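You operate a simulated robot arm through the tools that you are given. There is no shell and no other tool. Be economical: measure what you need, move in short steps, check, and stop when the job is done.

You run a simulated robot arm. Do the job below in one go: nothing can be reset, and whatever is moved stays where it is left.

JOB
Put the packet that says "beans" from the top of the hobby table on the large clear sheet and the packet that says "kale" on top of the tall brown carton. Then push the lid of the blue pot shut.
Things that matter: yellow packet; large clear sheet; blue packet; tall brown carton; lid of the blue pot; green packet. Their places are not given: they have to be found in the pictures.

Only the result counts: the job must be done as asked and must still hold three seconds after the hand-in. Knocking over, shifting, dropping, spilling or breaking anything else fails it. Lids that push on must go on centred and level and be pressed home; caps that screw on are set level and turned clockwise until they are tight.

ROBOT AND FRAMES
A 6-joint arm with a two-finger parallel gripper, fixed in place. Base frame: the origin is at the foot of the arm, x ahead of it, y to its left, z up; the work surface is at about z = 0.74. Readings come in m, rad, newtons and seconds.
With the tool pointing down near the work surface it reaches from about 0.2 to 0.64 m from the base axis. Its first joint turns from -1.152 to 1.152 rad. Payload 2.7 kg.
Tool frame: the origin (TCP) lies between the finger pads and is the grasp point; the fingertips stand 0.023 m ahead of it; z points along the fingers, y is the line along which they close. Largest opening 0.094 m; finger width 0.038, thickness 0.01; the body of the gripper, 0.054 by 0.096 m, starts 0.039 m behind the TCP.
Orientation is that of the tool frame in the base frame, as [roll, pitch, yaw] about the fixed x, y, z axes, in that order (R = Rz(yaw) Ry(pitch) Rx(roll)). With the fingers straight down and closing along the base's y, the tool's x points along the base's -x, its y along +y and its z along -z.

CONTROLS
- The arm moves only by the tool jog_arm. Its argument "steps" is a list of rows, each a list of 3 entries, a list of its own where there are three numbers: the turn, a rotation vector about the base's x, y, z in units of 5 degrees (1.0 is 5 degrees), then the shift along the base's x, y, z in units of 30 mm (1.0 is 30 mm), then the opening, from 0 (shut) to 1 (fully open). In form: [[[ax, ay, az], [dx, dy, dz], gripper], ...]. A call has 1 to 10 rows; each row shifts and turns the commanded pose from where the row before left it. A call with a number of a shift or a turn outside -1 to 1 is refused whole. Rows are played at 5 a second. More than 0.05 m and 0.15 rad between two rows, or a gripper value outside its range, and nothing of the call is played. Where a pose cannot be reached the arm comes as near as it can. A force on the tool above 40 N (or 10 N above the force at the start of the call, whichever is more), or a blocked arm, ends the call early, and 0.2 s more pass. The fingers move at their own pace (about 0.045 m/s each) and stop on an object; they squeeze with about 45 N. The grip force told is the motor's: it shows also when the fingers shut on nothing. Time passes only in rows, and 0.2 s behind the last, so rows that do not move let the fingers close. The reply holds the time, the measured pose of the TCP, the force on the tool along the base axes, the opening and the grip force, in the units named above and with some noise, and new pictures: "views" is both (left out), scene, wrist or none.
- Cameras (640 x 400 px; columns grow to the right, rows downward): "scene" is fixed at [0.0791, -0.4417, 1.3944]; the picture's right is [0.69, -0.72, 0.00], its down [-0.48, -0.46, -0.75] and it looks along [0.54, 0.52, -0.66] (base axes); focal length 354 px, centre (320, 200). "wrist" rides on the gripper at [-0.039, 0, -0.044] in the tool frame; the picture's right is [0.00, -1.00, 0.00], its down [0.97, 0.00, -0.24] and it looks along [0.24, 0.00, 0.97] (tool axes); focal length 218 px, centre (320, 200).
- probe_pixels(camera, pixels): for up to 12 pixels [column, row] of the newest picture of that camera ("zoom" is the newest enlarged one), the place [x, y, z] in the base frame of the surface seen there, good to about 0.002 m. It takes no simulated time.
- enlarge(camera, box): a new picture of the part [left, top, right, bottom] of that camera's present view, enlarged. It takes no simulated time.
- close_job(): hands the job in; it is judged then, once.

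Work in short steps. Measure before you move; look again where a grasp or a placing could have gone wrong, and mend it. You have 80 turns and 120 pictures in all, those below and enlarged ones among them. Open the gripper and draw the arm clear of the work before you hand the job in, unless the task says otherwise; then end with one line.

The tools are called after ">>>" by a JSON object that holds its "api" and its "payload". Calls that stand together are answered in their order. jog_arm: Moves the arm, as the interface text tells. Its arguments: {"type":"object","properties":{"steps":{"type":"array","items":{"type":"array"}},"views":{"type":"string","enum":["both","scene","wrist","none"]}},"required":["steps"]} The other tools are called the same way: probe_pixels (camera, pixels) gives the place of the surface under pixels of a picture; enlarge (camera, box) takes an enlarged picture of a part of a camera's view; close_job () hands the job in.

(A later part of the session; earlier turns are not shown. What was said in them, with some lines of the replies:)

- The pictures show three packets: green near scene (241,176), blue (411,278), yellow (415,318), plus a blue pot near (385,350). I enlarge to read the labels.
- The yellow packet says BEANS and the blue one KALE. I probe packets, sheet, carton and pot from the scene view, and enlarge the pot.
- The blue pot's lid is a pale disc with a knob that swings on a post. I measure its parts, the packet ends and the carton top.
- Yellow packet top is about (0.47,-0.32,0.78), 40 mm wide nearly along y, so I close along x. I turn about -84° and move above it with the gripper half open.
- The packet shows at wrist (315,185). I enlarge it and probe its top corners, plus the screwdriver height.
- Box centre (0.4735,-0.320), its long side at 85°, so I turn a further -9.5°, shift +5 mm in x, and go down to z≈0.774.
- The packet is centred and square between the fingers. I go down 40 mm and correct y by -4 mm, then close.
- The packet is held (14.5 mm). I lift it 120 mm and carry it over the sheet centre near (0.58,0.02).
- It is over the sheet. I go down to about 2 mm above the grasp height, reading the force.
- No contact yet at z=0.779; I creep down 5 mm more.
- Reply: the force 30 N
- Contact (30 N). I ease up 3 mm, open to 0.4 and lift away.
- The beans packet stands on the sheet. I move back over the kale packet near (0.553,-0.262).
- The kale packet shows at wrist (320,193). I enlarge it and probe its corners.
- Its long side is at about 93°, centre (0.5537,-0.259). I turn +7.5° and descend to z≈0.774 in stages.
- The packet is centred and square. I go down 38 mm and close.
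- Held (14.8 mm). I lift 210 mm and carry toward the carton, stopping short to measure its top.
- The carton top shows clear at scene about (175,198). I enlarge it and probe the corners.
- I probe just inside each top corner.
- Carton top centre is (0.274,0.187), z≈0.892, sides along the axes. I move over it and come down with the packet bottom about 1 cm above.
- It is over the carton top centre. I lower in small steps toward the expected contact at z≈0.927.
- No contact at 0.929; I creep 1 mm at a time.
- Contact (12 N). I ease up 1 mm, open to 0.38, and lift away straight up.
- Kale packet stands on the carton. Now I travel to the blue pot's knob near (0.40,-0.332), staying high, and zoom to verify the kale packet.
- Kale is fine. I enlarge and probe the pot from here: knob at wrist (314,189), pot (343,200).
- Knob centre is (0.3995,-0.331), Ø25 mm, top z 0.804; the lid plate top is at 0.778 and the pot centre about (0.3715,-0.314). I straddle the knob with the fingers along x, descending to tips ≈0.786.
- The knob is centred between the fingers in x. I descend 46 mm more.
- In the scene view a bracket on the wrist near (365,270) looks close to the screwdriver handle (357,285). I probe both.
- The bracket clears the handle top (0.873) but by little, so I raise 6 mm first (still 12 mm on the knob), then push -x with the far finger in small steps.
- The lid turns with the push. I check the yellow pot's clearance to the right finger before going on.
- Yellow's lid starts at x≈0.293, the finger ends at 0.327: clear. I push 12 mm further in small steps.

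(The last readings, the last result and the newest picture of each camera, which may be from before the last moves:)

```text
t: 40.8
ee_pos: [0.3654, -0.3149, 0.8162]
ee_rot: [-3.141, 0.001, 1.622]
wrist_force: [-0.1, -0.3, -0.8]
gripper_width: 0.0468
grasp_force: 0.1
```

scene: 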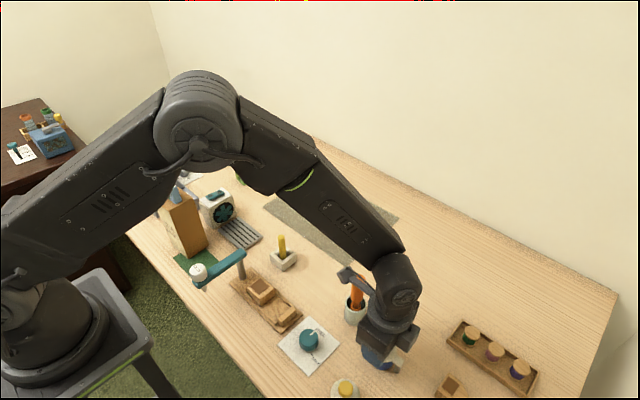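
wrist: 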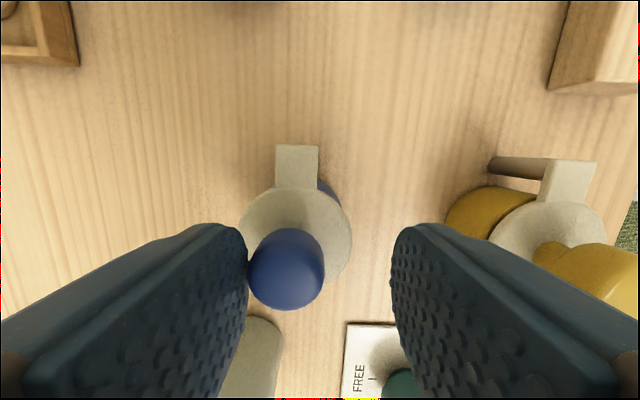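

Nearly over the pot; a blue sliver remains at (330,195). I push on by about 2 mm steps, watching the force.

>>> {"api": "jog_arm", "payload": {"steps": [[[0, 0, 0], [-0.07, 0, 0], 0.5], [[0, 0, 0], [-0.07, 0, 0], 0.5], [[0, 0, 0], [0, 0, 0], 0.5]], "views": "wrist"}}

```text
t: 41.6
ee_pos: [0.361, -0.3137, 0.8179]
ee_rot: [3.14, 0.005, 1.624]
wrist_force: [9.8, -1.4, -2.3]
gripper_width: 0.0511
grasp_force: 4.9
```

wrist: 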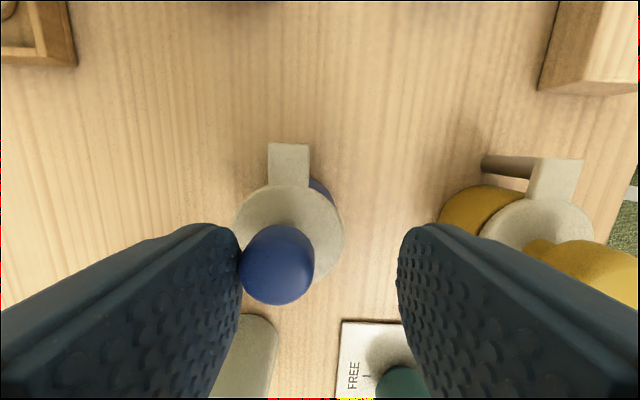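

Force rose to 10 N and the lid stopped turning: likely its stop. I back off 5 mm, lift clear and inspect.

>>> {"api": "jog_arm", "payload": {"steps": [[[0, 0, 0], [0.15, 0, 0], 0.5], [[0, 0, 0], [0.1, 0, 0], 0.5], [[0, 0, 0], [0, 0, 0.5], 0.5], [[0, 0, 0], [0, 0, 1], 0.5], [[0, 0, 0], [0, 0, 1], 0.5], [[0, 0, 0], [0, 0, 1], 0.5], [[0, 0, 0], [0, 0, 0], 0.5]]}}

>>> {"api": "enlarge", "payload": {"camera": "wrist", "box": [270, 140, 370, 230]}}

>>> {"api": "enlarge", "payload": {"camera": "scene", "box": [335, 280, 435, 390]}}

```text
t: 43.2
ee_pos: [0.364, -0.3148, 0.9201]
ee_rot: [3.141, 0.003, 1.623]
wrist_force: [-0.2, 0.1, -0.5]
gripper_width: 0.0469
grasp_force: 0.0
```

scene: 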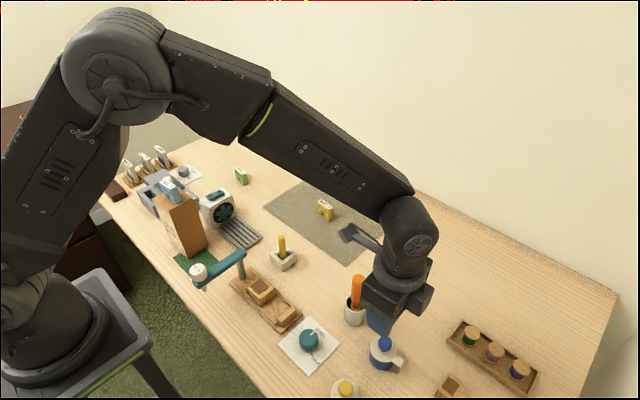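
wrist: 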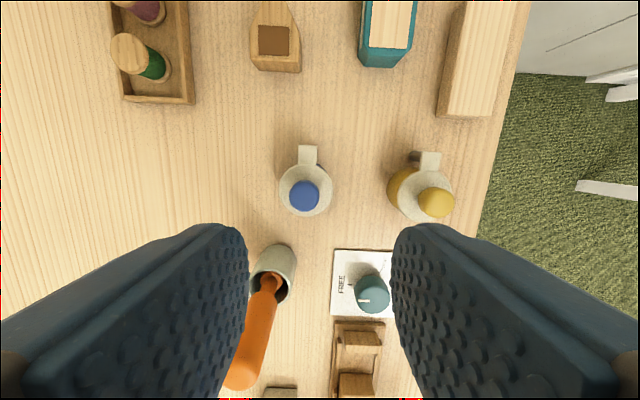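

```text
4.44 times, centred on (320, 185) of wrist
```

zoom: 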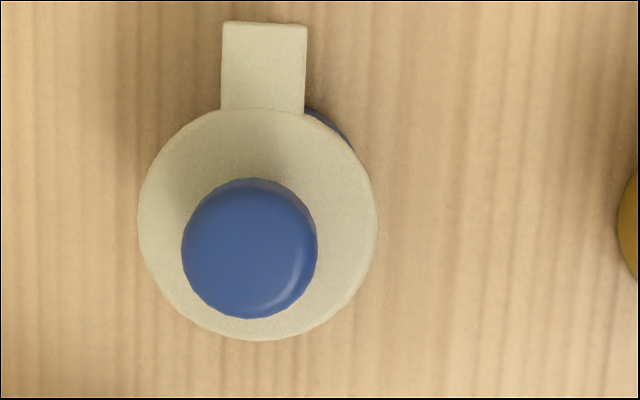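

```text
3.64 times, centred on (385, 335) of scene
```

zoom: 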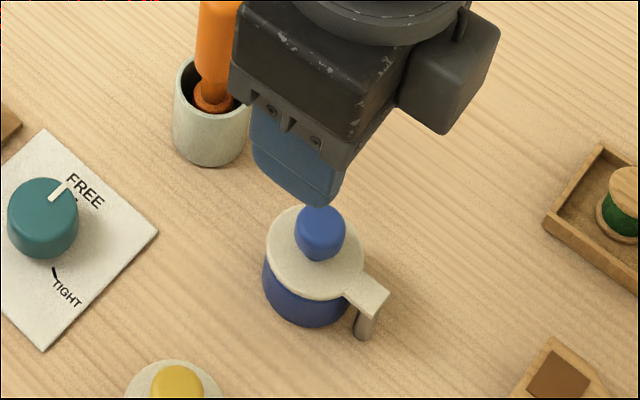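

The lid covers the pot. I probe the disc rim and knob to compare the centre with the pot's (0.3715,-0.314).

>>> {"api": "enlarge", "payload": {"camera": "wrist", "box": [270, 140, 370, 230]}}

>>> {"api": "probe_pixels", "payload": {"camera": "zoom", "pixels": [[143, 222], [372, 222], [257, 333], [200, 240], [305, 240], [250, 310], [250, 190], [228, 28], [300, 30], [335, 124], [165, 160], [345, 160]]}}

```text
4.44 times, centred on (320, 185) of wrist
```

zoom: 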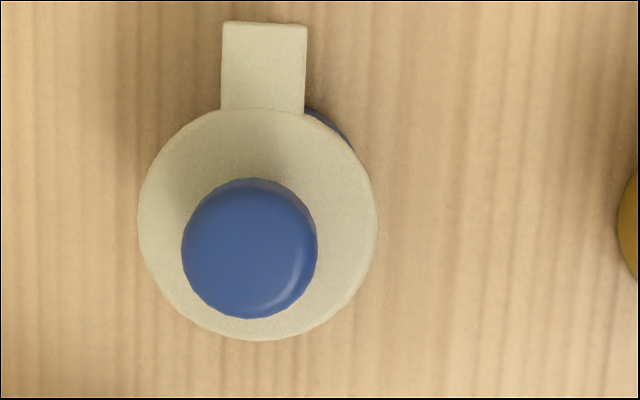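

```text
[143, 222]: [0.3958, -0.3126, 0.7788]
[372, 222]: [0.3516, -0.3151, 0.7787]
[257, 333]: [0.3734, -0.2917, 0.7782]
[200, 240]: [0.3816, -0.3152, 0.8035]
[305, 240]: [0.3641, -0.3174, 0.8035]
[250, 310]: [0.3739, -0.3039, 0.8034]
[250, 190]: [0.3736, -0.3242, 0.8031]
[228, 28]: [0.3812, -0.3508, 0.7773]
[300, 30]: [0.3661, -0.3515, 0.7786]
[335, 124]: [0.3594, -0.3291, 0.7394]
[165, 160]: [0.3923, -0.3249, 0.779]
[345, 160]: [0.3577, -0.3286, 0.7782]
```

The lid centre (0.3737,-0.314) matches the pot centre and it hit its stop, level at z 0.778. I raise the arm clear and take a last look.

>>> {"api": "jog_arm", "payload": {"steps": [[[0, 0, 0], [0, 0, 0.7], 0.5], [[0, 0, 0], [0, 0, 1], 0.6], [[0, 0, 0], [0, 0, 1], 0.8], [[0, 0, 0], [0, 0, 1], 1], [[0, 0, 0], [0, 0.5, 1], 1], [[0, 0, 0], [0, 0.9, 0.5], 1], [[0, 0, 0], [0, 0.9, 0], 1], [[0, 0, 0], [0, 0.9, 0], 1], [[0, 0, 0], [0, 0.5, 0], 1], [[0, 0, 0], [0, 0, 0], 1]]}}

>>> {"api": "enlarge", "payload": {"camera": "scene", "box": [140, 140, 440, 390]}}

```text
t: 45.4
ee_pos: [0.3651, -0.2031, 1.0767]
ee_rot: [-3.141, 0.001, 1.621]
wrist_force: [-0.2, 0.4, 0.0]
gripper_width: 0.094
grasp_force: 0.1
```

scene: 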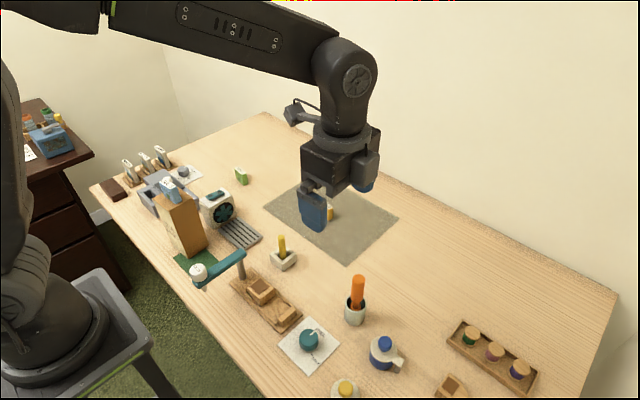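
wrist: 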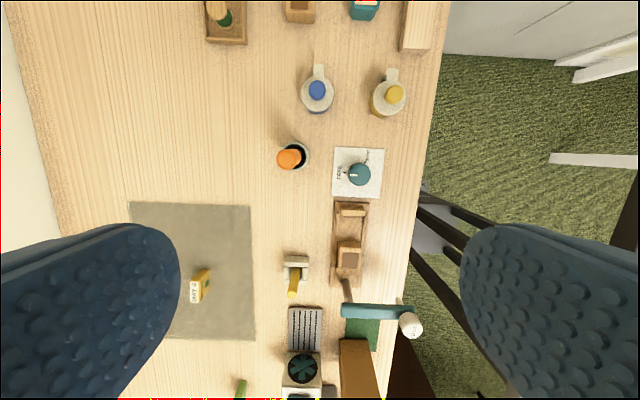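

```text
1.60 times, centred on (290, 265) of scene
```

zoom: 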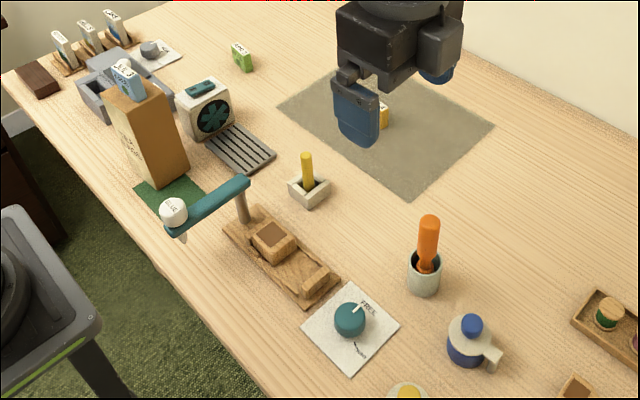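

The final view shows everything in place and undisturbed: beans on the sheet, kale on the carton, the lid shut, and the arm clear with the gripper open. I hand in.

>>> {"api": "close_job", "payload": {}}

```text
The job is handed in.
```

The beans packet is standing on the large clear sheet, the kale packet is on top of the tall brown carton, and the blue pot's lid is pushed shut against its stop.
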